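You operate a simulated robot arm through the tools that you are given. There is no shell and no other tool. Be economical: measure what you need, move in short steps, check, and stop when the job is done.

You are at the controls of a simulated robot arm. One attempt, no reset.

JOB
Clamp the yellow swatch in the rub rig and give it four strokes.
Fine: park the carriage, free the clamp; lay the swatch back on its board.
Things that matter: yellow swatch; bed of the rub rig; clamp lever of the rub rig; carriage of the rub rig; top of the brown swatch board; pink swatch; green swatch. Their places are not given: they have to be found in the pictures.

The check looks at the end state, three seconds after you hand in, the way a careful person would. Anything else that was tipped, shoved, dropped, spilled or broken makes it a failure.

ROBOT AND FRAMES
A 7-joint arm with a two-finger parallel gripper, fixed in place. Base frame: the origin is at the foot of the arm, x ahead of it, y to its left, z up; the work surface is at about z = 8. Readings come in mm, rad, newtons and seconds.
With the tool pointing down near the work surface it reaches from about 240 to 620 mm from the base axis. Its first joint turns from -1.152 to 1.152 rad. Payload 2.6 kg.
The tool frame sits at the grasp point between the pads (the TCP): z along the fingers, y along the line on which they close. The tips reach 30 mm beyond it. Largest opening 94 mm; finger width 28, thickness 10; the body of the gripper, 50 by 96 mm, starts 55 mm behind the TCP.
Orientation is that of the tool frame in the base frame, as a unit quaternion [w, x, y, z]. With the fingers straight down and closing along the base's y, the tool's x points along the base's -x, its y along +y and its z along -z.

CONTROLS
- The arm moves only by the tool drive_tool. Its arguments are lists of equal length, an entry for each row: "turn": the turn, a rotation vector about the base's x, y, z in rad, a list of three; "delta_pos": the shift along the base's x, y, z in mm, a list of three; "gripper": the gripper command, from -1 (shut) to 1 (fully open), values between in proportion. In form: {"turn": [[wx, wy, wz], ...], "delta_pos": [[dx, dy, dz], ...], "gripper": [gripper, ...]}. A call has 1 to 12 rows; each row shifts and turns the commanded pose from where the row before left it. A row lasts 0.2 s, in which the tool goes at most 50 mm and 0.15 rad; a call with a longer step from one row to the next is refused whole, and so is a gripper value outside its range. A pose out of reach is approached as far as the arm can. The call stops where the force on the tool passes 90 N (or 10 N more than at its start, if that is more) or the arm is blocked; 0.2 s more then pass. The fingers move at their own pace (about 72 mm/s each) and stop on an object; they squeeze with about 42 N. The grip force told is the motor's: it shows also when the fingers shut on nothing. Time passes only in rows, and 0.2 s behind the last, so rows that do not move let the fingers close. It gives the time, the measured TCP pose, the force on the tool (base axes), the opening and the grip force at its end, in the units of the frame above (readings bear some noise).
- Cameras (640 x 400 px; columns grow to the right, rows downward): "scene" is fixed at [26.1, 420.4, 585.6]; the picture's right is [-0.86, -0.51, 0.00], its down [-0.28, 0.48, -0.83] and it looks along [0.42, -0.71, -0.56] (base axes); focal length 262 px, centre (320, 200). "wrist" rides on the gripper at [-37, 0, -58] in the tool frame; the picture's right is [0.00, -1.00, 0.00], its down [0.97, 0.00, -0.24] and it looks along [0.24, 0.00, 0.97] (tool axes); focal length 218 px, centre (320, 200).
- camera(camera): a new picture of that camera. No time passes.
- locate(camera, pixels): for up to 12 pixels [column, row] of the newest picture of that camera ("zoom" is the newest enlarged one), the place [x, y, z] in the base frame of the surface seen there, good to about 3 mm, but the place of the scene camera against the robot may be out by one fixed shift of up to 25 mm in any direction. No time passes.
- inspect(camera, box): a new picture of the part [left, top, right, bottom] of that camera's present view, enlarged. No time passes.
- job_done(): hands the job in; it is judged then, once.

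Keep the steps short. Do not move on a guess: measure, check each grasp and each placing, and mend mistakes. In all there are 80 turns and 54 pictures (those below and enlarged ones count). Leave the gripper open and the arm clear of the work at the hand-in unless told otherwise, and finish with a single line.

The tools are called after "Call:" as name(argument=value, ...) on one line, values as JSON. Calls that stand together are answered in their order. drive_tool: Moves the arm, as the interface text tells. Its arguments: {"type":"object","properties":{"turn":{"type":"array","items":{"type":"array","items":{"type":"number"}}},"delta_pos":{"type":"array","items":{"type":"array","items":{"type":"number"}}},"gripper":{"type":"array","items":{"type":"number"}}},"required":["turn","delta_pos","gripper"]} The other tools are called the same way: camera (camera) takes a picture; locate (camera, pixels) gives the place of the surface under pixels of a picture; inspect (camera, box) takes an enlarged picture of a part of a camera's view; job_done () hands the job in.

At the start:

```text
clock: 0.0
tcp_pos: [347.6, 97.7, 413.6]
tool_rot: [0.0, 0.0, 1.0, -0.001]
wrist_force: [-0.1, 0.1, 0.8]
opening: 93.9
finger_force: 0.1
```

scene: 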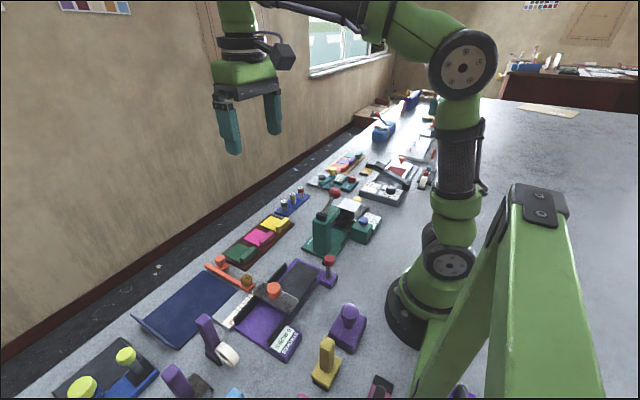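
wrist: 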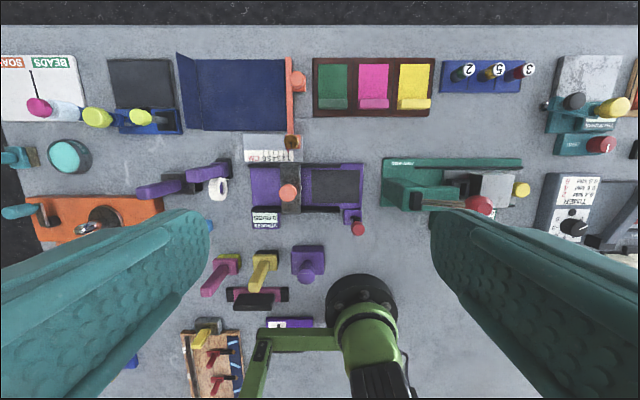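

I see a brown board with green, pink and yellow swatches (wrist about 373,87) and a purple rig with an orange knob (about 305,195). I'll enlarge both to identify them.

Call:
inspect(camera="wrist", box=[230, 130, 390, 240])

Call:
inspect(camera="scene", box=[190, 190, 350, 370])

Call:
inspect(camera="wrist", box=[300, 45, 450, 130])

```text
3.64 times, centred on (310, 185) of wrist
```

zoom: 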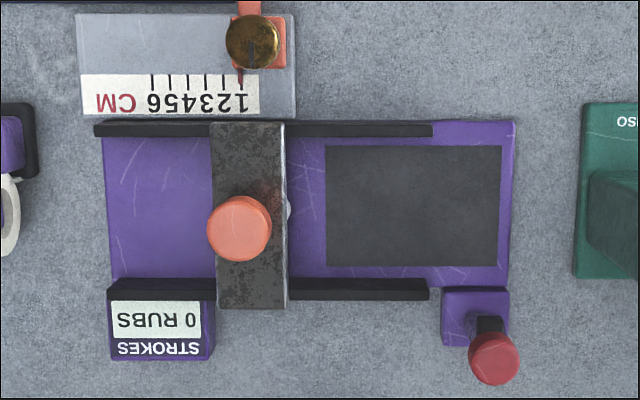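

```text
2.22 times, centred on (270, 280) of scene
```

zoom: 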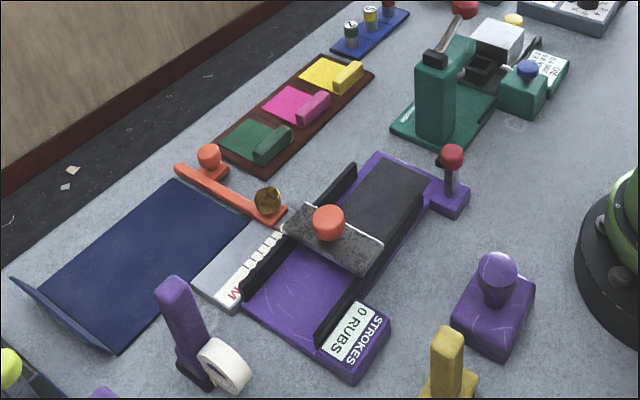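

```text
4.27 times, centred on (375, 88) of wrist
```

zoom: 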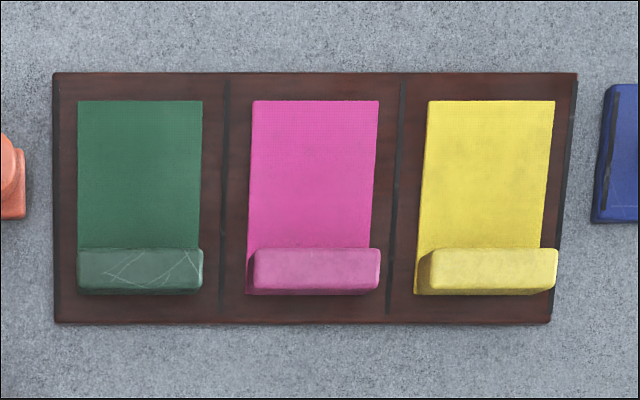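

The rig has its carriage (orange knob) on rails running in y, a dark bed on the -y side, a red lever and a stroke counter. Next I measure the key points in the current wrist picture.

Call:
camera(camera="wrist")

Call:
locate(camera="wrist", pixels=[[401, 67], [429, 67], [402, 103], [431, 103], [415, 104], [415, 80], [313, 60], [373, 104], [334, 104], [435, 60], [431, 118], [395, 118]])

Call:
locate(camera="wrist", pixels=[[289, 192], [292, 164], [290, 208], [312, 168], [354, 168], [312, 194], [354, 194], [358, 228], [353, 215], [270, 180], [330, 162], [330, 203]])

```text
48 pictures are left
```

wrist: 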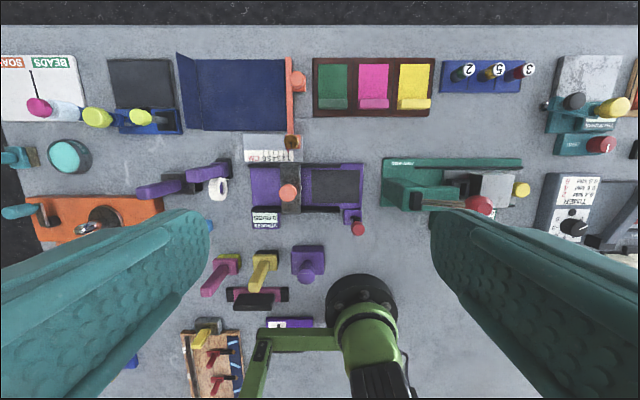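

```text
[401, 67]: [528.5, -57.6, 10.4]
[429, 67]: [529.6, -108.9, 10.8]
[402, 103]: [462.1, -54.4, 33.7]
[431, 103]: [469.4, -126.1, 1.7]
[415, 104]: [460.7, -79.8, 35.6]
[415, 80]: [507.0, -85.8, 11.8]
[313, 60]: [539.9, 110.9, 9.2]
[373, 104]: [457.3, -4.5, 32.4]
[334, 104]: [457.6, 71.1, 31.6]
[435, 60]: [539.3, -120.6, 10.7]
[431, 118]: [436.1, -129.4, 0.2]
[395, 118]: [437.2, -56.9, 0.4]
```

```text
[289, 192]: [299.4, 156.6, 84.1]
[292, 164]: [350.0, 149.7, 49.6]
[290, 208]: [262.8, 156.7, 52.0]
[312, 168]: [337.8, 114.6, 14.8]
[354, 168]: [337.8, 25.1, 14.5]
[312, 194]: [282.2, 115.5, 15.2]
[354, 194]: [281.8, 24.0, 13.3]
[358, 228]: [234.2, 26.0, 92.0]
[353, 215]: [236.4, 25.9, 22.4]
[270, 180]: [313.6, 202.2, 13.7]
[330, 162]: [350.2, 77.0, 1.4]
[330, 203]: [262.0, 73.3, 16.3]
```

Positions: yellow swatch tab at about (462,-83,35), swatch about 51 wide and 72 long in x. The bed spans x 282..338, y 24..115. The lever knob is near (234,26,92). I'll go lower over the rig to see the clamp and the bed more closely.

Call:
drive_tool(turn=[[0, 0, 0], [0, 0, 0], [0, 0, 0], [0, 0, 0], [0, 0, 0]], delta_pos=[[-5, -10, -35], [-5, -10, -35], [-5, -10, -35], [0, -8, -35], [0, 0, 0]], gripper=[1, 1, 1, 1, 1])

Call:
camera(camera="wrist")

Call:
inspect(camera="scene", box=[240, 240, 350, 320])

```text
clock: 1.2
tcp_pos: [335.3, 60.5, 271.5]
tool_rot: [0.001, 0.0, 1.0, 0.0]
wrist_force: [0.1, -0.2, 0.1]
opening: 94.3
finger_force: 0.1
```

```text
47 pictures are left
```

wrist: 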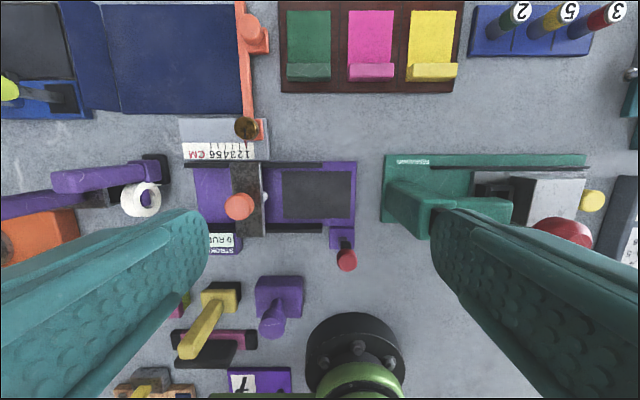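

```text
5.00 times, centred on (295, 280) of scene
```

zoom: 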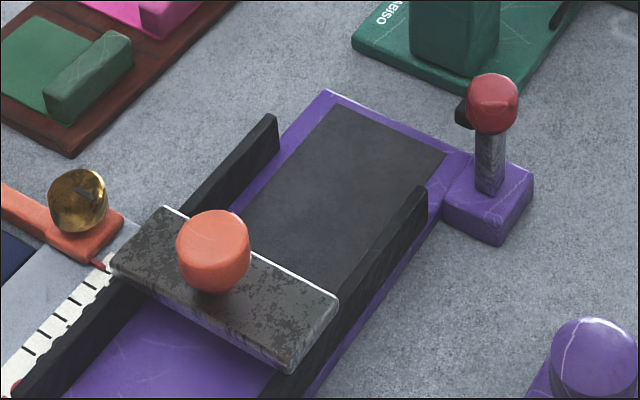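

The lever is a vertical stem with a black foot near the red knob. I'll zoom on it in the wrist view and measure it, and zoom on the yellow swatch too.

Call:
inspect(camera="wrist", box=[270, 150, 380, 280])

Call:
locate(camera="wrist", pixels=[[346, 261], [336, 240], [346, 244], [284, 173], [349, 173], [349, 216], [284, 216], [300, 226], [323, 228], [323, 164], [354, 165], [300, 165]])

Call:
locate(camera="wrist", pixels=[[411, 64], [456, 64], [432, 64], [413, 12], [455, 13], [410, 75], [456, 77], [432, 77], [237, 180], [248, 164], [248, 232], [240, 206]])

```text
3.08 times, centred on (325, 215) of wrist
```

zoom: 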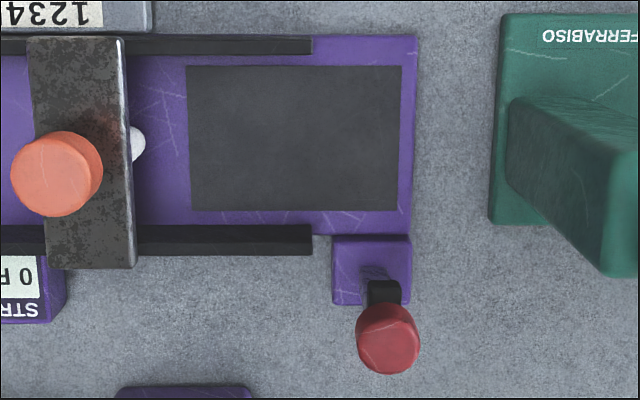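

```text
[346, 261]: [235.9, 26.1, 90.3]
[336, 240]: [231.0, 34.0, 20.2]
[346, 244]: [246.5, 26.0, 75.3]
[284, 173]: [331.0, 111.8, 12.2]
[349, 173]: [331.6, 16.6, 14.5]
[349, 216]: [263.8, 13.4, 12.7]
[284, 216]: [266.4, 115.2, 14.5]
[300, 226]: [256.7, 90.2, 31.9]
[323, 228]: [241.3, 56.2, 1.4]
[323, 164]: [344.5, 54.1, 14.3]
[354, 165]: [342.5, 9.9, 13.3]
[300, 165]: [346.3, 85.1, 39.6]
```

```text
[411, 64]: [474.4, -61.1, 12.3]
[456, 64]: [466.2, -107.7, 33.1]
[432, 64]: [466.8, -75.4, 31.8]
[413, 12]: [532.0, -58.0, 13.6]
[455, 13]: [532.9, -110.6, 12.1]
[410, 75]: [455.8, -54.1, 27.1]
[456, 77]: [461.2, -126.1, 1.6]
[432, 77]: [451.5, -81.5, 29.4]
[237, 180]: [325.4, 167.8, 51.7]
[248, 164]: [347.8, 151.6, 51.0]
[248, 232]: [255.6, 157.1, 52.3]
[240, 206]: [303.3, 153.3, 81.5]
```

The lever should swing toward +x over the bed at y≈26 (foot at about (246,26,75)). Before placing anything I'll test where the clamp foot lands. I move above the knob with half-open fingers.

Call:
drive_tool(turn=[[0, 0, 0], [0, 0, 0], [0, 0, 0], [0, 0, 0], [0, 0, 0]], delta_pos=[[-30, -10, -20], [-30, -10, -30], [-30, -10, -30], [-9, -4, -30], [0, 0, 0]], gripper=[0.0, 0.0, 0.0, 0.0, 0.0])

Call:
camera(camera="wrist")

Call:
camera(camera="scene")

```text
clock: 2.4
tcp_pos: [234.9, 26.8, 164.2]
tool_rot: [0.0, 0.0, 1.0, 0.0]
wrist_force: [0.0, -0.3, 0.4]
opening: 47.0
finger_force: 0.1
```

```text
44 pictures are left
```

wrist: 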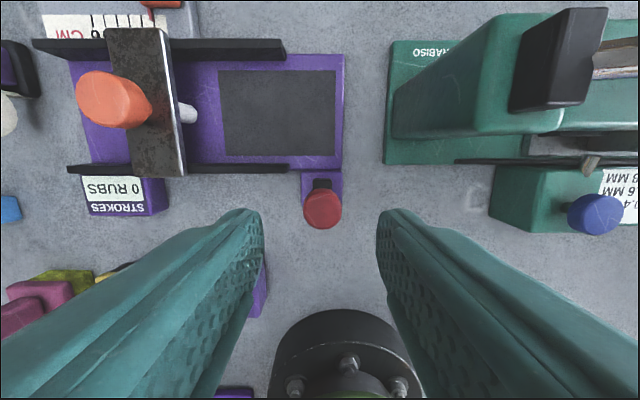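

```text
43 pictures are left
```

scene: 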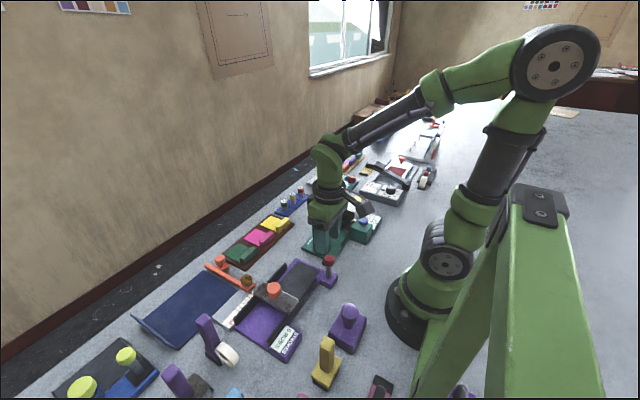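

Call:
locate(camera="wrist", pixels=[[322, 210], [307, 208], [337, 208], [322, 192], [322, 226], [321, 184], [221, 72], [334, 72], [222, 154], [334, 154], [277, 169], [345, 100]])

Call:
inspect(camera="wrist", box=[290, 160, 360, 240])

```text
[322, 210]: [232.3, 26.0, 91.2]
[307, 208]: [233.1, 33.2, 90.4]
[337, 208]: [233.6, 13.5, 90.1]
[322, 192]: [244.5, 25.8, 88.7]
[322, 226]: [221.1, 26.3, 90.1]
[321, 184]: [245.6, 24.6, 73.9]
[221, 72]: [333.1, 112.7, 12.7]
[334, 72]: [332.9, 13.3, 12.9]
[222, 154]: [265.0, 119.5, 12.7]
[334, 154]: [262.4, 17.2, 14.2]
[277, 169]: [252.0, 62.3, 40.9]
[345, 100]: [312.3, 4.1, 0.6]
```

```text
5.00 times, centred on (325, 200) of wrist
```

zoom: 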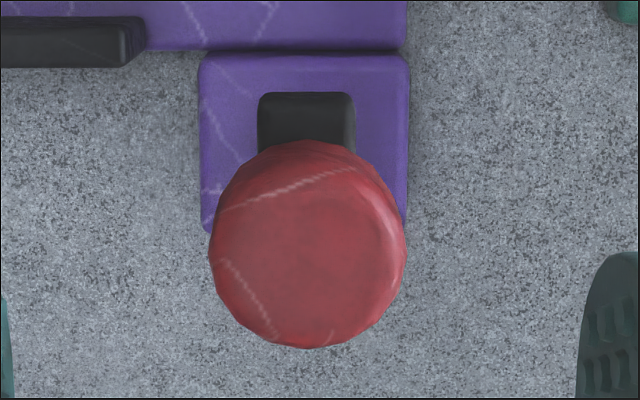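

Knob is a cylinder of about 24 mm, centred at (232,25), top z 91. I lower to TCP z≈108 (tips at about 78) and close on it.

Call:
drive_tool(turn=[[0, 0, 0], [0, 0, 0], [0, 0, 0], [0, 0, 0], [0, 0, 0]], delta_pos=[[-2, -1, -28], [0, 0, -28], [0, 0, 0], [0, 0, 0], [0, 0, 0]], gripper=[0.0, 0.0, -1, -1, -1])

```text
clock: 3.6
tcp_pos: [232.6, 24.1, 106.6]
tool_rot: [0.001, -0.001, 1.0, 0.001]
wrist_force: [4.5, 20.2, -10.4]
opening: 24.7
finger_force: 44.6
```

Gripped at 24.7 mm. I pull slowly along the arc toward +x and watch the force.

Call:
drive_tool(turn=[[0, 0, 0], [0, 0, 0], [0, 0, 0], [0, 0, 0]], delta_pos=[[8, 1, -0.5], [8, 0, -1.6], [7.7, 0, -2.6], [7.3, 0, -3.6]], gripper=[-1, -1, -1, -1])

Call:
camera(camera="wrist")

```text
clock: 4.6
tcp_pos: [261.8, 25.4, 99.6]
tool_rot: [-0.004, 0.002, 1.0, 0.001]
wrist_force: [-17.7, 10.3, 9.1]
opening: 25.0
finger_force: 45.2
```

```text
41 pictures are left
```

wrist: 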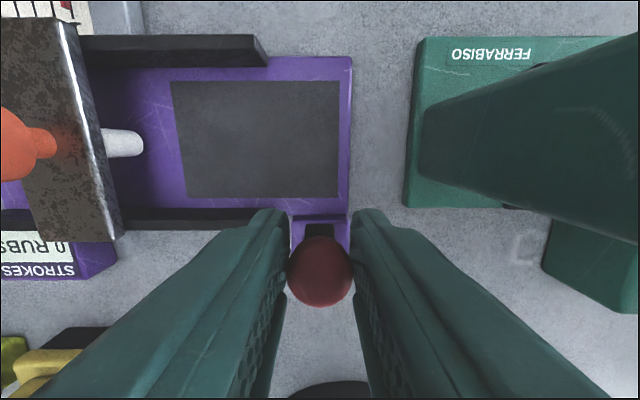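

The lever follows with modest force. I continue the arc.

Call:
drive_tool(turn=[[0, 0, 0], [0, 0, 0], [0, 0, 0], [0, 0, 0]], delta_pos=[[6.8, 0, -4.4], [6, 0, -5.2], [5.4, 0, -6], [4.5, 0, -6.6]], gripper=[-1, -1, -1, -1])

Call:
inspect(camera="scene", box=[260, 220, 380, 310])

```text
clock: 5.6
tcp_pos: [285.0, 25.5, 77.1]
tool_rot: [0.0, 0.001, 1.0, 0.001]
wrist_force: [0.7, 0.7, 0.7]
opening: 0.0
finger_force: 32.3
```

```text
4.44 times, centred on (320, 265) of scene
```

zoom: 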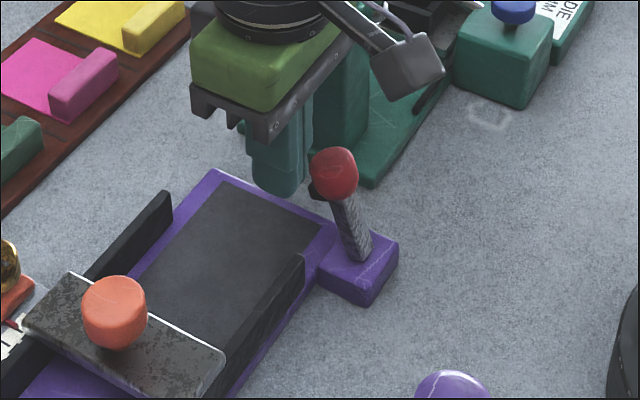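

The fingers slipped off and the lever stands at about 30°. It stays there, so I can push the knob top down with closed fingers. First I lift and look.

Call:
drive_tool(turn=[[0, 0, 0], [0, 0, 0], [0, 0, 0]], delta_pos=[[3, 0, 40], [-8, 0, 40], [0, 0, 0]], gripper=[-1, -1, -1])

Call:
camera(camera="wrist")

```text
clock: 6.4
tcp_pos: [279.5, 26.5, 157.1]
tool_rot: [0.0, -0.001, 1.0, 0.001]
wrist_force: [0.8, 0.5, -0.2]
opening: 0.0
finger_force: 33.2
```

```text
39 pictures are left
```

wrist: 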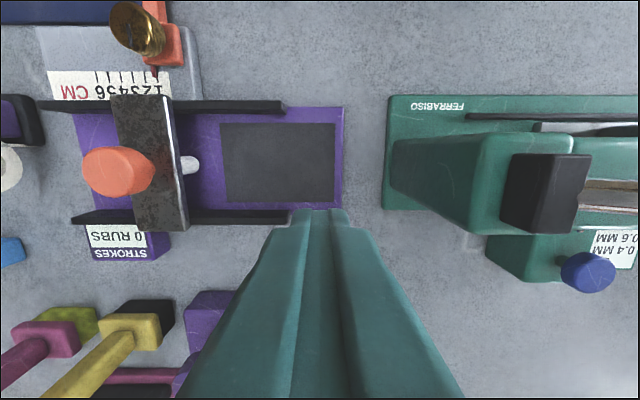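

Call:
inspect(camera="scene", box=[260, 220, 380, 310])

Call:
locate(camera="zoom", pixels=[[336, 165], [330, 150], [352, 245], [318, 190], [345, 215], [360, 280], [218, 182], [318, 228], [335, 195]])

```text
4.44 times, centred on (320, 265) of scene
```

zoom: 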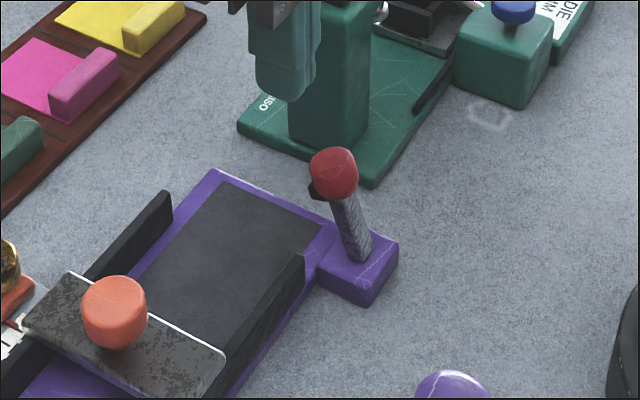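

```text
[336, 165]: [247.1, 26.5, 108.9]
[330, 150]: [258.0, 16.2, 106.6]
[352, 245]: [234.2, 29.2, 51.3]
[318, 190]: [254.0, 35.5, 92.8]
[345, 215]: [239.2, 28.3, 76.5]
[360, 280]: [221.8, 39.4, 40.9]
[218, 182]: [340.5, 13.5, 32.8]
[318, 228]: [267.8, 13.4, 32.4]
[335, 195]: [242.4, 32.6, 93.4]
```

The lever is tilted about 20° with the knob around (252,25), top about 90. I set the closed tips over its +x half (x≈266) and push down in small steps.

Call:
drive_tool(turn=[[0, 0, 0], [0, 0, 0], [0, 0, 0], [0, 0, 0], [0, 0, 0], [0, 0, 0]], delta_pos=[[-12, -1, -20], [0, 0, -12], [0, 0, -6], [2, 0, -6], [3, 0, -6], [3, 0, -6]], gripper=[-1, -1, -1, -1, -1, -1])

Call:
inspect(camera="scene", box=[260, 220, 380, 310])

```text
clock: 7.8
tcp_pos: [284.4, 24.5, 106.0]
tool_rot: [0.013, 0.0, 1.0, 0.001]
wrist_force: [29.7, -6.5, 39.7]
opening: 0.1
finger_force: 32.8
```

```text
4.44 times, centred on (320, 265) of scene
```

zoom: 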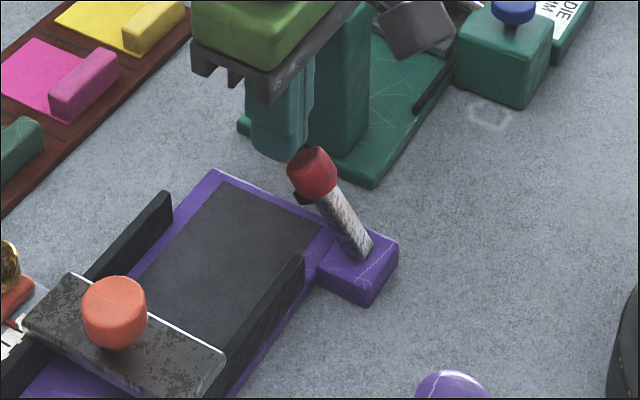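

Works: the lever is now at about 40°. I keep pushing down.

Call:
drive_tool(turn=[[0, 0, 0], [0, 0, 0], [0, 0, 0], [0, 0, 0], [0, 0, 0], [0, 0, 0]], delta_pos=[[3, 0, -6], [3, 0, -6], [2, 0, -6], [2, 0, -6], [1, 0, -6], [1, 0, -6]], gripper=[-1, -1, -1, -1, -1, -1])

Call:
inspect(camera="scene", box=[260, 220, 380, 310])

```text
clock: 9.2
tcp_pos: [306.9, 26.5, 73.1]
tool_rot: [0.027, -0.007, 1.0, 0.001]
wrist_force: [60.0, 3.8, 22.6]
opening: 0.0
finger_force: 33.4
```

```text
4.44 times, centred on (320, 265) of scene
```

zoom: 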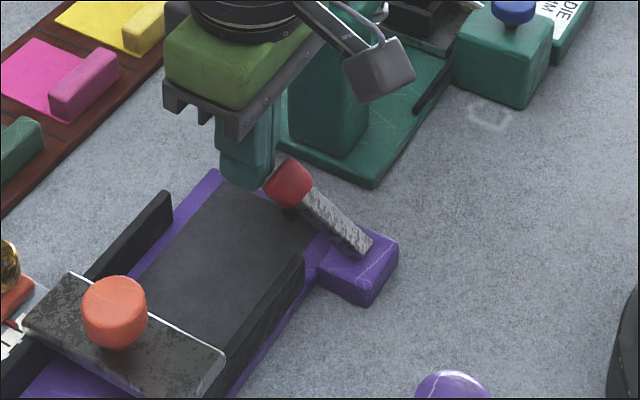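

The lever is at about 60°, but the tips are slipping off its +x face. I lift, move back to x≈282 and press down from above.

Call:
drive_tool(turn=[[0, 0, 0], [0, 0, 0], [0, 0, 0], [0, 0, 0], [0, 0, 0], [0, 0, 0], [0, 0, 0], [0, 0, 0]], delta_pos=[[10, 0, 20], [0, 0, 30], [-22, 0, 0], [0, 0, -18], [0, 0, -8], [0, 0, -8], [0, 0, -8], [0, 0, -8]], gripper=[-1, -1, -1, -1, -1, -1, -1, -1])

Call:
inspect(camera="scene", box=[260, 220, 380, 310])

```text
clock: 10.7
tcp_pos: [297.6, 24.7, 93.2]
tool_rot: [0.034, -0.005, 0.999, 0.0]
wrist_force: [1.2, -0.2, 0.6]
opening: 0.0
finger_force: 33.1
stopped in row 7: the force on the tool passed its limit (the readings are from after the stop); the commanded pose is now the measured one
```

```text
4.44 times, centred on (320, 265) of scene
```

zoom: 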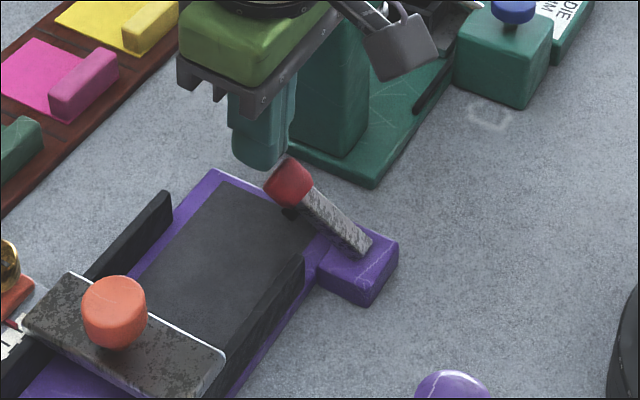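

Call:
locate(camera="zoom", pixels=[[290, 180], [288, 212], [284, 216], [308, 190], [340, 222], [355, 250], [265, 200], [300, 225]])

Call:
inspect(camera="scene", box=[305, 250, 355, 290])

```text
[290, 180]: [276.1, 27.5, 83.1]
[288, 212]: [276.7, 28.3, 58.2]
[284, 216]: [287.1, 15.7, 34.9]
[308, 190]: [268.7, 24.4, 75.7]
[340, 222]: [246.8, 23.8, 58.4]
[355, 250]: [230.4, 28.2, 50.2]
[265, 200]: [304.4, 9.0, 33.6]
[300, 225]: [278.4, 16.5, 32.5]
```

```text
10.00 times, centred on (330, 270) of scene
```

zoom: 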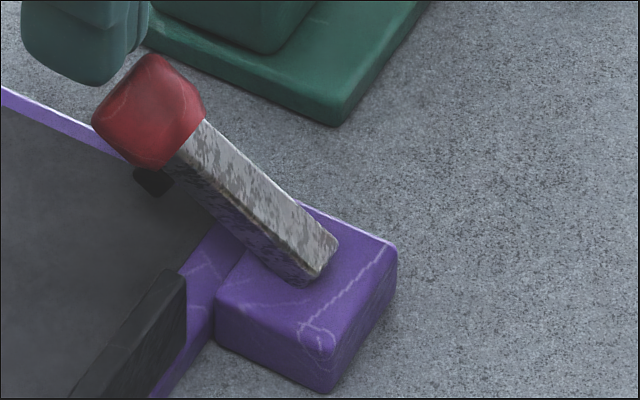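

The clamp foot stops about 20 mm above the bed near (280,27), which is the height of a swatch tab. So the tab belongs under the foot at y≈26 with the swatch running toward +y. Next I open the lever by pushing the knob from its +x side back toward -x.

Call:
drive_tool(turn=[[0, 0, 0], [0, 0, 0], [0, 0, 0], [0, 0, 0], [0, 0, 0], [0, 0, 0], [0, 0, 0], [0, 0, 0], [0, 0, 0], [0, 0, 0]], delta_pos=[[30, 1, 5], [0, 0, -8], [-10, 0, 0], [-8, 0, 0], [-8, 0, 0], [-8, 0, 2], [-8, 0, 2], [-8, 0, 2], [-8, 0, 2], [-6, 0, 0]], gripper=[-1, -1, -1, -1, -1, -1, -1, -1, -1, -1])

Call:
inspect(camera="scene", box=[260, 220, 380, 310])

```text
clock: 12.9
tcp_pos: [281.3, 25.8, 107.9]
tool_rot: [0.063, -0.01, 0.998, 0.001]
wrist_force: [48.9, -17.0, 63.6]
opening: 0.1
finger_force: 32.8
```

```text
4.44 times, centred on (320, 265) of scene
```

zoom: 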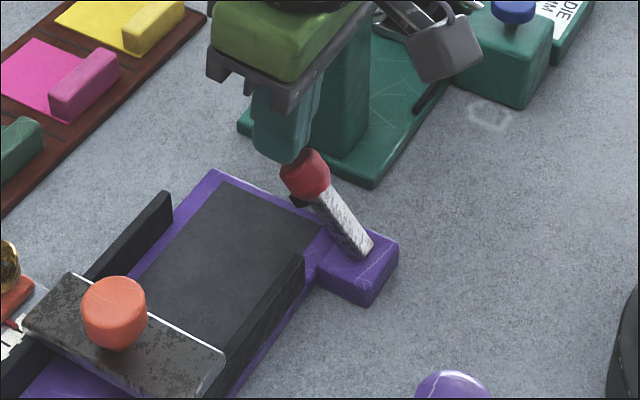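

The tips rode up on the knob. I back off, level the tool, and push again lower (tips at about 58).

Call:
drive_tool(turn=[[0, 0, 0], [0, 0, 0], [0, 0, 0]], delta_pos=[[40, 0, 5], [10, 0, -5], [0, 0, 0]], gripper=[-1, -1, -1])

```text
clock: 13.7
tcp_pos: [311.9, 26.3, 97.8]
tool_rot: [0.032, -0.005, 0.999, 0.002]
wrist_force: [-0.4, 0.5, 0.2]
opening: 0.2
finger_force: 33.2
```

Call:
drive_tool(turn=[[0, 0.064, 0], [0, 0, 0], [0, 0, 0], [0, 0, 0], [0, 0, 0], [0, 0, 0], [0, 0, 0], [0, 0, 0]], delta_pos=[[0, 0, -10], [-10, 0, 0], [-8, 0, 0], [-8, 0, 0], [-8, 0, 0], [-8, 0, 2], [-8, 0, 2], [0, 0, 0]], gripper=[-1, -1, -1, -1, -1, -1, -1, -1])

Call:
inspect(camera="scene", box=[260, 220, 380, 310])

```text
clock: 15.3
tcp_pos: [289.1, 26.0, 102.0]
tool_rot: [0.039, -0.01, 0.999, 0.001]
wrist_force: [0.7, 0.1, -0.7]
opening: 0.0
finger_force: 32.9
stopped in row 7: the force on the tool passed its limit (the readings are from after the stop); the commanded pose is now the measured one
```

```text
4.44 times, centred on (320, 265) of scene
```

zoom: 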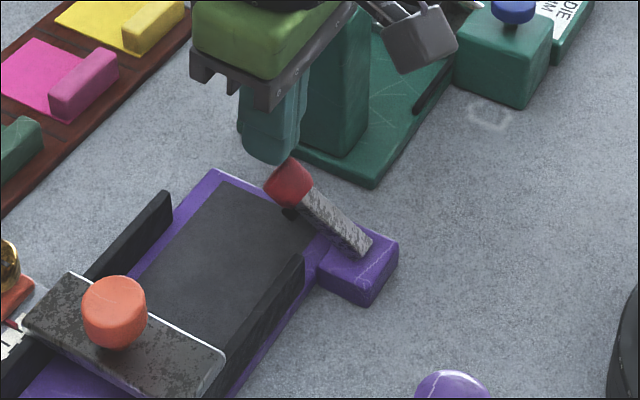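

The lever snaps back down (it has detents), and pushing slides off the knob. Gripping the knob deeper is better. I lift clear, level the tool and open the fingers partly.

Call:
drive_tool(turn=[[0, 0.078, 0], [0, 0, 0], [0, 0, 0], [0, 0, 0]], delta_pos=[[10, 0, 20], [0, 0, 30], [-22, 0, 0], [0, 0, 0]], gripper=[-1, 0, 0, 0])

Call:
camera(camera="wrist")

```text
clock: 16.3
tcp_pos: [278.1, 27.4, 151.9]
tool_rot: [-0.001, -0.011, 1.0, 0.001]
wrist_force: [-0.1, 0.3, 0.4]
opening: 47.2
finger_force: 0.1
```

```text
31 pictures are left
```

wrist: 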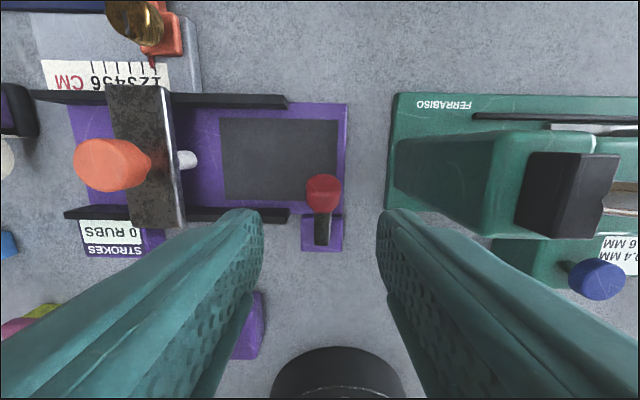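

Call:
locate(camera="wrist", pixels=[[323, 177], [323, 193], [323, 207], [308, 193], [337, 193], [321, 222], [321, 240], [186, 160], [321, 216], [334, 197]])

```text
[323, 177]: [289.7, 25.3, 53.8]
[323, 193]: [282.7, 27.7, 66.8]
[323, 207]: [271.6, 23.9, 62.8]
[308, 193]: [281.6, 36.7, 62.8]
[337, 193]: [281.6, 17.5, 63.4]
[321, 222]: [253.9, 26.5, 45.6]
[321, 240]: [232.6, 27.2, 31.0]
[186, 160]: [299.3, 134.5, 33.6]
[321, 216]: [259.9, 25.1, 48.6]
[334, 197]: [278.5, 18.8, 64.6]
```

Knob centre is about (281,26.5,57). I lower to TCP z≈73 and close.

Call:
drive_tool(turn=[[0, 0, 0], [0, 0, 0], [0, 0, 0], [0, 0, 0], [0, 0, 0], [0, 0, 0]], delta_pos=[[2, -0.7, -40], [0, 0, -39], [0, 0, 0], [0, 0, 0], [0, 0, 0], [0, 0, 0]], gripper=[0, 0, 0, -1, -1, -1])

```text
clock: 17.7
tcp_pos: [279.2, 25.7, 73.6]
tool_rot: [-0.001, -0.01, 1.0, 0.001]
wrist_force: [3.3, -13.4, -13.7]
opening: 25.0
finger_force: 45.4
```

Call:
drive_tool(turn=[[0, 0, 0], [0, 0, 0], [0, 0, 0], [0, 0, 0], [0, 0, 0], [0, 0, 0], [0, 0, 0]], delta_pos=[[-7, 0, 8], [-8, 0, 7], [-9, 0, 5], [-9, 0, 4], [-10, 0, 2], [-5, 0, 0], [0, 0, 0]], gripper=[-1, -1, -1, -1, -1, -1, -1])

Call:
inspect(camera="scene", box=[260, 220, 380, 310])

```text
clock: 19.3
tcp_pos: [231.1, 26.8, 98.1]
tool_rot: [-0.002, -0.01, 1.0, 0.001]
wrist_force: [-0.7, -0.1, 0.0]
opening: 0.1
finger_force: 33.0
```

```text
4.44 times, centred on (320, 265) of scene
```

zoom: 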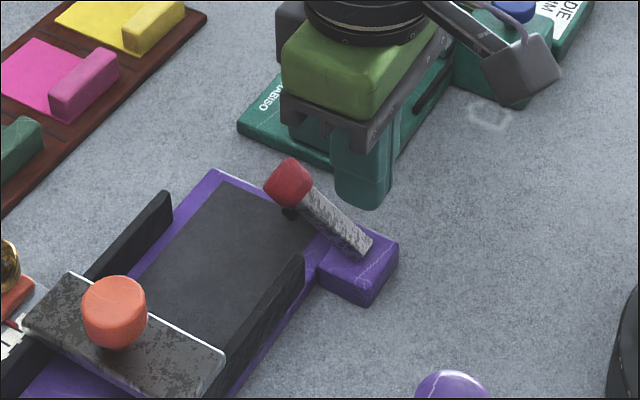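

The grip slipped again: the snap needs more force. I'll push with closed tips lower than the knob's lower rim (tips at about 42) from +x toward -x, so they can't ride up.

Call:
drive_tool(turn=[[0, 0, 0], [0, 0, 0], [0, 0, 0], [0, 0, 0], [0, 0, 0], [0, 0, 0], [0, 0, 0], [0, 0, 0], [0, 0, 0], [0, 0, 0], [0, 0, 0], [0, 0, 0]], delta_pos=[[0, 0, 48], [48, 0, 0], [48, 0, 0], [0, 0, -40], [0, 0, -36], [-8, 0, 0], [-7, 0, 0], [-6, 0, 0], [-6, 0, 0], [-6, 0, 0], [-6, 0, 0], [0, 0, 0]], gripper=[-1, -1, -1, -1, -1, -1, -1, -1, -1, -1, -1, -1])

Call:
inspect(camera="scene", box=[260, 220, 380, 310])

```text
clock: 21.9
tcp_pos: [287.7, 26.3, 70.8]
tool_rot: [-0.002, -0.01, 1.0, 0.0]
wrist_force: [0.0, 0.0, -0.3]
opening: 0.0
finger_force: 33.0
```

```text
4.44 times, centred on (320, 265) of scene
```

zoom: 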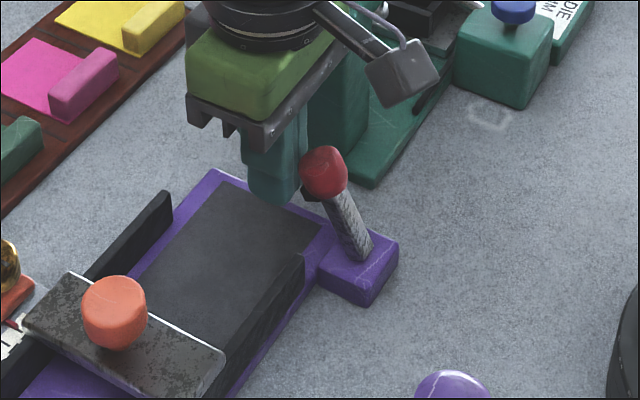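

That works well. I continue to fully open.

Call:
drive_tool(turn=[[0, 0, 0], [0, 0, 0], [0, 0, 0], [0, 0, 0], [0, 0, 0], [0, 0, 0]], delta_pos=[[-8, 0, 4], [-7, 0, 2], [-6, 0, 0], [-5, 0, 0], [-4, 0, 0], [0, 0, 0]], gripper=[-1, -1, -1, -1, -1, -1])

Call:
inspect(camera="scene", box=[260, 220, 380, 310])

```text
clock: 23.3
tcp_pos: [263.2, 27.3, 77.6]
tool_rot: [0.007, -0.013, 1.0, 0.001]
wrist_force: [31.7, 6.1, -6.2]
opening: 0.0
finger_force: 33.3
```

```text
4.44 times, centred on (320, 265) of scene
```

zoom: 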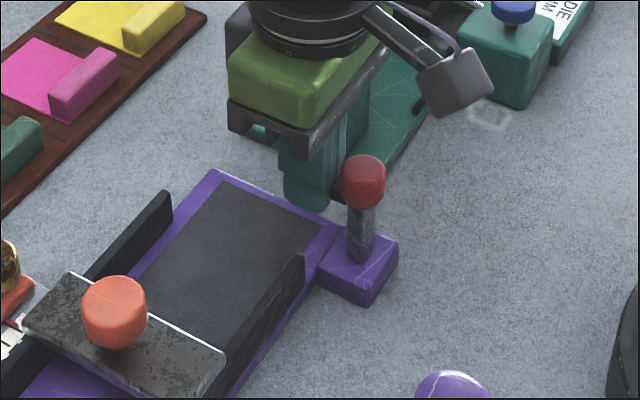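

The lever is upright again. Now I go for the swatch: lift, travel to above the tab at (459,-83), and turn the tool -90° about z so it closes along x.

Call:
drive_tool(turn=[[0, 0, 0], [0, 0, 0], [0, 0, 0], [0, 0, -0.15], [0, 0, -0.15], [0, 0, -0.15], [0, 0, -0.15], [0, 0, -0.15], [0, 0, -0.15], [0, 0, -0.15], [0, 0, -0.15], [0, 0, -0.15]], delta_pos=[[10, 0, 45], [0, 0, 45], [0, 0, 35], [20, -12, 0], [20, -12, 0], [20, -12, 0], [20, -12, 0], [20, -12, 0], [20, -12, 0], [20, -12, 0], [20, -12, 0], [20, -12, 0]], gripper=[-1, -1, -1, -0.1, -0.1, -0.1, -0.1, -0.1, -0.1, -0.1, -0.1, -0.1])

Call:
drive_tool(turn=[[0, 0, -0.11], [0, 0, -0.11], [0, 0, 0]], delta_pos=[[3, -1, -40], [0, 0, 0], [0, 0, 0]], gripper=[-0.1, -0.1, -0.1])

Call:
camera(camera="wrist")

```text
clock: 25.9
tcp_pos: [448.8, -83.3, 202.5]
tool_rot: [0.0, 0.617, 0.787, 0.001]
wrist_force: [0.2, -0.4, -0.2]
opening: 42.2
finger_force: 0.1
```

```text
clock: 26.7
tcp_pos: [451.7, -84.2, 162.7]
tool_rot: [0.0, 0.7, 0.714, 0.002]
wrist_force: [0.1, -0.1, -0.8]
opening: 42.1
finger_force: 0.1
```

```text
27 pictures are left
```

wrist: 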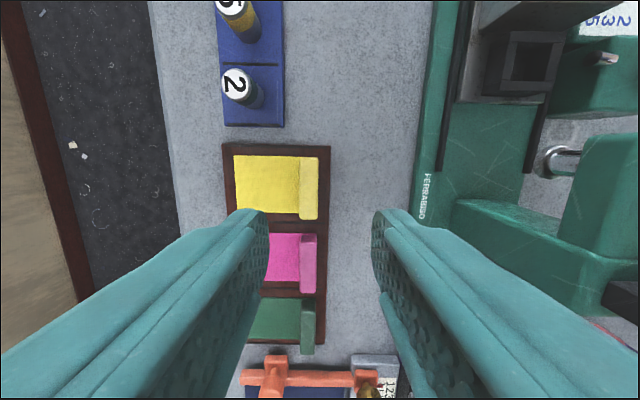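

Call:
locate(camera="wrist", pixels=[[303, 164], [315, 164], [303, 214], [314, 214], [309, 190], [238, 160], [236, 200], [270, 185], [309, 250], [326, 190], [345, 190]])

Call:
inspect(camera="wrist", box=[220, 140, 340, 225])

```text
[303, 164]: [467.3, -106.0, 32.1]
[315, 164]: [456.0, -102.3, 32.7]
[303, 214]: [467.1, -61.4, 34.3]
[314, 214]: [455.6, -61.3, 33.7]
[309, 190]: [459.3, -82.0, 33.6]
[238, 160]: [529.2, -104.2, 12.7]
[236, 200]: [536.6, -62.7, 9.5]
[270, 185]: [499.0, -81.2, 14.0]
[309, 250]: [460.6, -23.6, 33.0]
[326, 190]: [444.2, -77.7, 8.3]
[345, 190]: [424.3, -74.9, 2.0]
```

```text
4.71 times, centred on (280, 182) of wrist
```

zoom: 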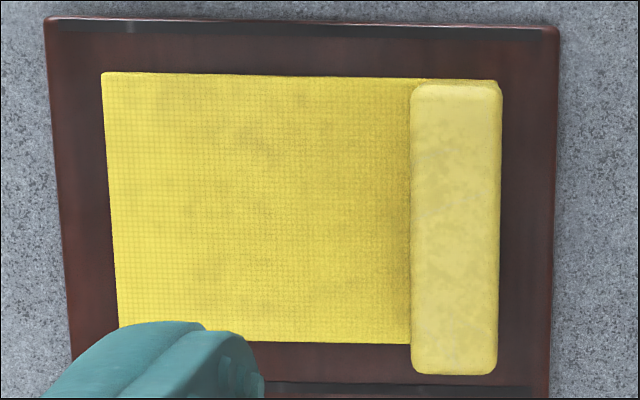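

Tab centre is (461,-83), top z≈33. I descend to TCP z≈48 and close.

Call:
drive_tool(turn=[[0, 0, -0.02], [0, 0, 0], [0, 0, 0], [0, 0, 0], [0, 0, 0], [0, 0, 0], [0, 0, 0]], delta_pos=[[9.3, 1.2, -45], [0, 0, -45], [0, 0, -24], [0, 0, 0], [0, 0, 0], [0, 0, 0], [0, 0, 0]], gripper=[-0.1, -0.1, -0.1, -0.1, -1, -1, -1])

```text
clock: 28.3
tcp_pos: [458.8, -83.6, 47.8]
tool_rot: [-0.001, 0.707, 0.708, 0.001]
wrist_force: [-0.1, -0.3, -0.9]
opening: 15.6
finger_force: 42.5
```

Gripped firmly at 15.6 mm. I lift straight up and check that the swatch comes along alone.

Call:
drive_tool(turn=[[0, 0, 0], [0, 0, 0], [0, 0, 0], [0, 0, 0], [0, 0, 0]], delta_pos=[[0, 0, 15], [0, 0, 40], [0, 0, 40], [0, 0, 45], [0, 0, 0]], gripper=[-1, -1, -1, -1, -1])

Call:
drive_tool(turn=[[0, 0, 0.15], [0, 0, 0.15], [0, 0, 0.15], [0, 0, 0.15], [0, 0, 0.15], [0, 0, 0.15], [0, 0, 0.15], [0, 0, 0.15], [0, 0, 0.15], [0, 0, 0.15], [0, 0, 0.0708], [0, 0, 0]], delta_pos=[[-15, 10, 0], [-15, 10, 0], [-15, 10, 0], [-15, 10, 0], [-15, 10, 0], [-15, 10, 0], [-15, 10, 0], [-15, 10, 0], [-15, 10, 0], [-15, 11, 0], [-11, 11, -30], [0, 0, 0]], gripper=[-1, -1, -1, -1, -1, -1, -1, -1, -1, -1, -1, -1])

Call:
camera(camera="wrist")

Call:
camera(camera="scene")

```text
clock: 29.5
tcp_pos: [458.8, -83.2, 189.5]
tool_rot: [0.001, 0.706, 0.708, 0.001]
wrist_force: [0.2, -0.9, -0.3]
opening: 15.7
finger_force: 42.2
```

```text
clock: 32.1
tcp_pos: [299.5, 27.9, 158.6]
tool_rot: [-0.001, -0.001, 1.0, 0.002]
wrist_force: [-0.3, 0.2, -1.0]
opening: 15.8
finger_force: 42.1
```

```text
25 pictures are left
```

wrist: 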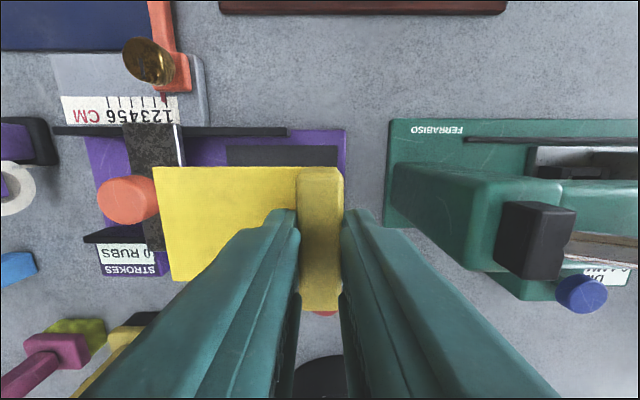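

```text
24 pictures are left
```

scene: 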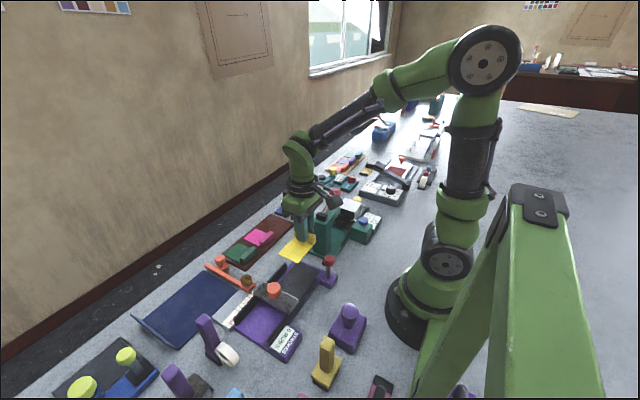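

The swatch is carried level with its tab at -y. I lower it onto the bed, the last part in small steps.

Call:
drive_tool(turn=[[0, 0, 0], [0, 0, 0], [0, 0, 0], [0, 0, 0]], delta_pos=[[-1, 0, -40], [0, 0, -40], [0, 0, -20], [0, 0, 0]], gripper=[-1, -1, -1, -1])

Call:
drive_tool(turn=[[0, 0, 0], [0, 0, 0], [0, 0, 0], [0, 0, 0]], delta_pos=[[0, 0, -2], [0, 0, -2], [0, 0, -2], [0, 0, 0]], gripper=[-1, -1, -1, -1])

Call:
camera(camera="wrist")

```text
clock: 33.1
tcp_pos: [297.9, 29.3, 58.7]
tool_rot: [-0.002, -0.001, 1.0, 0.002]
wrist_force: [0.4, 0.9, 0.6]
opening: 15.5
finger_force: 42.4
```

```text
clock: 34.1
tcp_pos: [298.4, 29.4, 52.1]
tool_rot: [-0.001, -0.002, 1.0, 0.001]
wrist_force: [-0.1, 0.0, -0.5]
opening: 15.8
finger_force: 42.1
```

```text
23 pictures are left
```

wrist: 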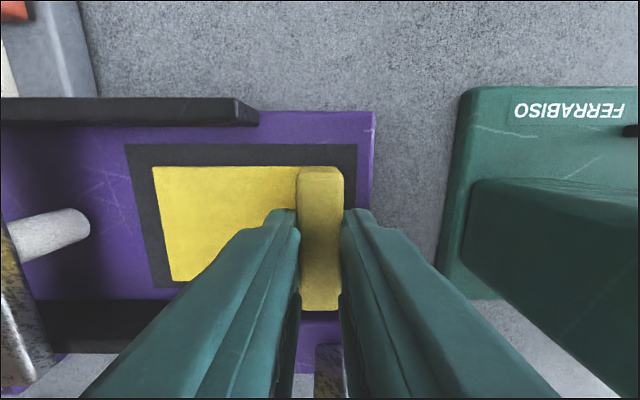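

Call:
locate(camera="wrist", pixels=[[158, 172], [176, 278], [130, 149], [157, 285], [352, 149], [280, 172], [320, 172], [320, 305], [352, 180]])

```text
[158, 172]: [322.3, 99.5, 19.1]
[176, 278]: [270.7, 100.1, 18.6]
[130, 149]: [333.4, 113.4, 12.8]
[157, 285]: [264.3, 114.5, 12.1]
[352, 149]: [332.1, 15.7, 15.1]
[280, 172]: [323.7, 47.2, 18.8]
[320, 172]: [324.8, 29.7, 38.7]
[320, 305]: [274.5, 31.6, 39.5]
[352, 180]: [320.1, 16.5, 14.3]
```

The swatch is centred in x and about 4 mm above the bed. I shift -2 in y and lower in 1 mm steps until contact.

Call:
drive_tool(turn=[[0, 0, 0], [0, 0, 0], [0, 0, 0], [0, 0, 0], [0, 0, 0]], delta_pos=[[0, -2, -1], [0, 0, -1], [0, 0, -1], [0, 0, -1], [0, 0, 0]], gripper=[-1, -1, -1, -1, -1])

```text
clock: 35.3
tcp_pos: [298.8, 27.3, 48.9]
tool_rot: [0.001, 0.0, 1.0, 0.002]
wrist_force: [-7.4, -2.7, 33.6]
opening: 15.9
finger_force: 42.1
```

Contact (33 N). I relieve slightly, open a little, rise and check.

Call:
drive_tool(turn=[[0, 0, 0], [0, 0, 0], [0, 0, 0], [0, 0, 0], [0, 0, 0], [0, 0, 0]], delta_pos=[[0, 0, 1], [0, 0, 0], [0, 0, 0], [0, 0, 20], [0, 0, 40], [0, 0, 40]], gripper=[-1, -0.3, -0.3, -0.3, -0.3, -0.3])

Call:
camera(camera="wrist")

```text
clock: 36.7
tcp_pos: [299.4, 27.0, 148.5]
tool_rot: [-0.001, -0.001, 1.0, 0.001]
wrist_force: [-1.0, 0.5, 1.0]
opening: 32.9
finger_force: 0.2
```

```text
22 pictures are left
```

wrist: 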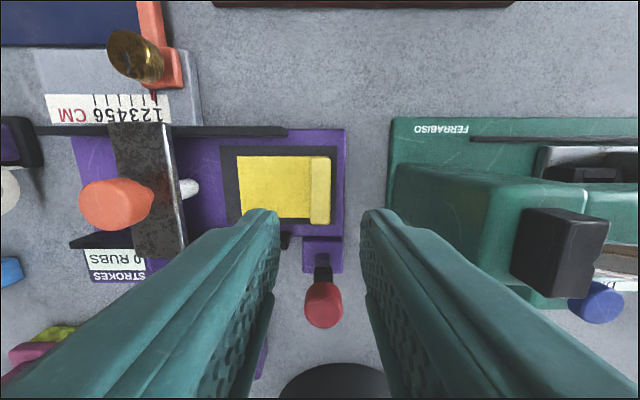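

The swatch lies well on the bed. For clamping I'll grip the knob deeper (TCP z 100) and tilt the tool along with the lever so it doesn't slip.

Call:
drive_tool(turn=[[0, 0, 0], [0, 0, 0], [0, 0, 0], [0, 0, 0], [0, 0, 0], [0, 0, 0], [0, 0, 0], [0, 0, 0]], delta_pos=[[-34, 0, 0], [-33, -0.8, 0], [0, 0, 0], [0, 0, -25], [0, 0, -23], [0, 0, 0], [0, 0, 0], [0, 0, 0]], gripper=[-0.1, -0.1, -0.1, -0.1, -0.1, -1, -1, -1])

Call:
drive_tool(turn=[[0, 0.13, 0], [0, 0.13, 0], [0, 0.13, 0]], delta_pos=[[10.2, 0, -0.7], [10, 0, -1.9], [9.6, 0, -3.3]], gripper=[-1, -1, -1])

```text
clock: 38.5
tcp_pos: [232.3, 24.5, 100.0]
tool_rot: [0.0, 0.0, 1.0, 0.002]
wrist_force: [-0.9, 4.9, -1.1]
opening: 25.1
finger_force: 44.6
```

```text
clock: 39.3
tcp_pos: [261.5, 25.4, 93.6]
tool_rot: [-0.197, -0.001, 0.981, 0.001]
wrist_force: [-4.2, -8.9, -8.4]
opening: 24.7
finger_force: 44.7
```

Holding well with low force. I continue the arc to the clamp stop.

Call:
drive_tool(turn=[[0, 0.13, 0], [0, 0.13, 0], [0, 0.13, 0], [0, 0.09, 0], [0, 0, 0]], delta_pos=[[9.2, 0, -4.5], [8.5, 0, -5.6], [7.7, 0, -6.7], [4.8, 0, -5.2], [0, 0, 0]], gripper=[-1, -1, -1, -1, -1])

Call:
inspect(camera="scene", box=[260, 220, 380, 310])

```text
clock: 40.5
tcp_pos: [289.1, 25.8, 73.5]
tool_rot: [-0.425, 0.001, 0.905, -0.001]
wrist_force: [-23.9, -22.7, 9.1]
opening: 24.8
finger_force: 44.7
```

```text
4.44 times, centred on (320, 265) of scene
```

zoom: 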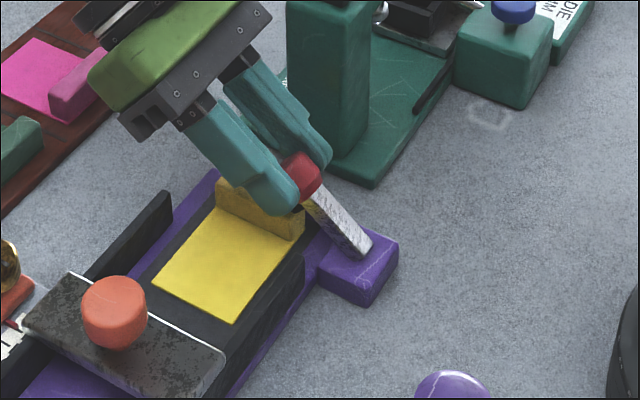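

The knob is still held and the lever is nearly down with its foot on the tab. I press a bit further until the force rises.

Call:
drive_tool(turn=[[0, 0.05, 0], [0, 0.05, 0], [0, 0.03, 0], [0, 0, 0]], delta_pos=[[2.5, 0, -3], [2.3, 0, -3.2], [1.2, 0, -2], [0, 0, 0]], gripper=[-1, -1, -1, -1])

Call:
inspect(camera="scene", box=[260, 220, 380, 310])

```text
clock: 41.5
tcp_pos: [298.6, 25.3, 65.7]
tool_rot: [-0.479, 0.0, 0.878, -0.001]
wrist_force: [-7.0, -23.9, 17.4]
opening: 25.0
finger_force: 44.7
```

```text
4.44 times, centred on (320, 265) of scene
```

zoom: 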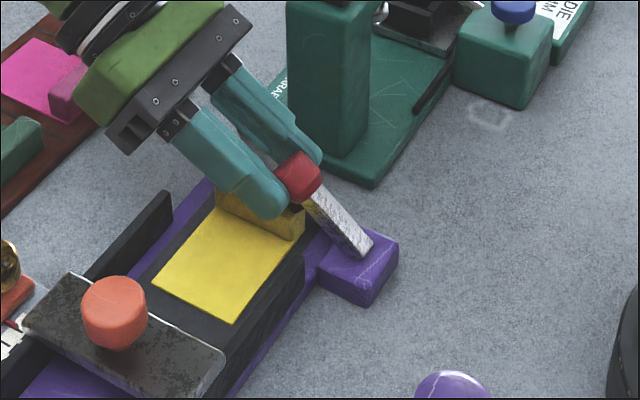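

The fingers now slide along the knob, so the foot seems to bear on the tab. I open, back out along the tool axis, level the tool and look.

Call:
drive_tool(turn=[[0, 0, 0], [0, 0, 0], [0, 0, 0], [0, -0.14, 0], [0, -0.14, 0], [0, -0.14, 0], [0, -0.14, 0], [0, -0.14, 0], [0, -0.14, 0], [0, -0.14, 0], [0, -0.02, 0]], delta_pos=[[0, 0, 0], [0, 0, 0], [25, 0, 17], [10, 0, 30], [0, 0, 20], [-5, 0, 10], [-5, 0, 0], [-5, 0, 0], [-5, 0, 0], [-5, 0, 0], [0, 0, 0]], gripper=[-0.1, -0.1, -0.1, -0.1, -0.1, -0.1, -0.1, -0.1, -0.1, -0.1, -0.1])

Call:
camera(camera="wrist")

Call:
inspect(camera="scene", box=[260, 220, 380, 310])

```text
clock: 43.9
tcp_pos: [307.7, 26.1, 142.1]
tool_rot: [0.0, 0.0, 1.0, 0.002]
wrist_force: [0.4, 0.3, 0.3]
opening: 42.3
finger_force: 0.1
```

```text
19 pictures are left
```

wrist: 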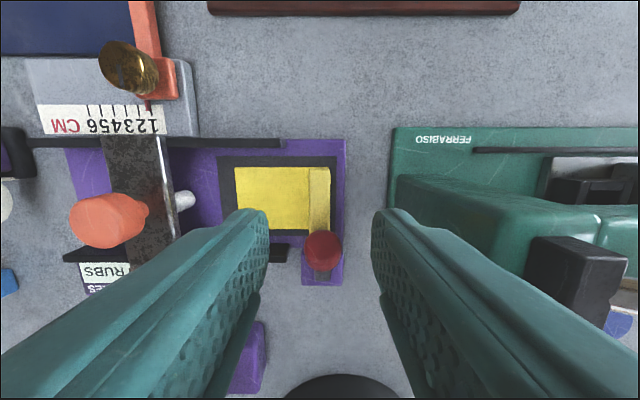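

```text
4.44 times, centred on (320, 265) of scene
```

zoom: 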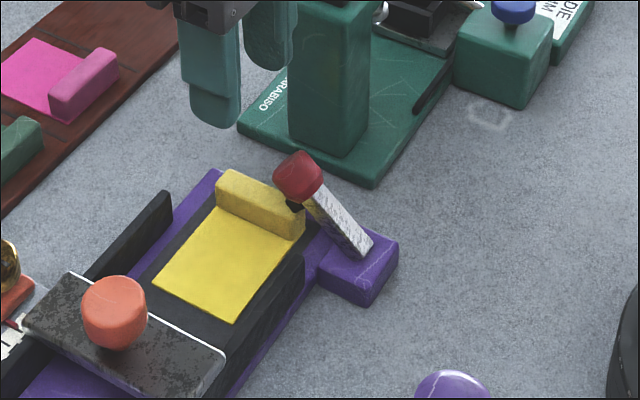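

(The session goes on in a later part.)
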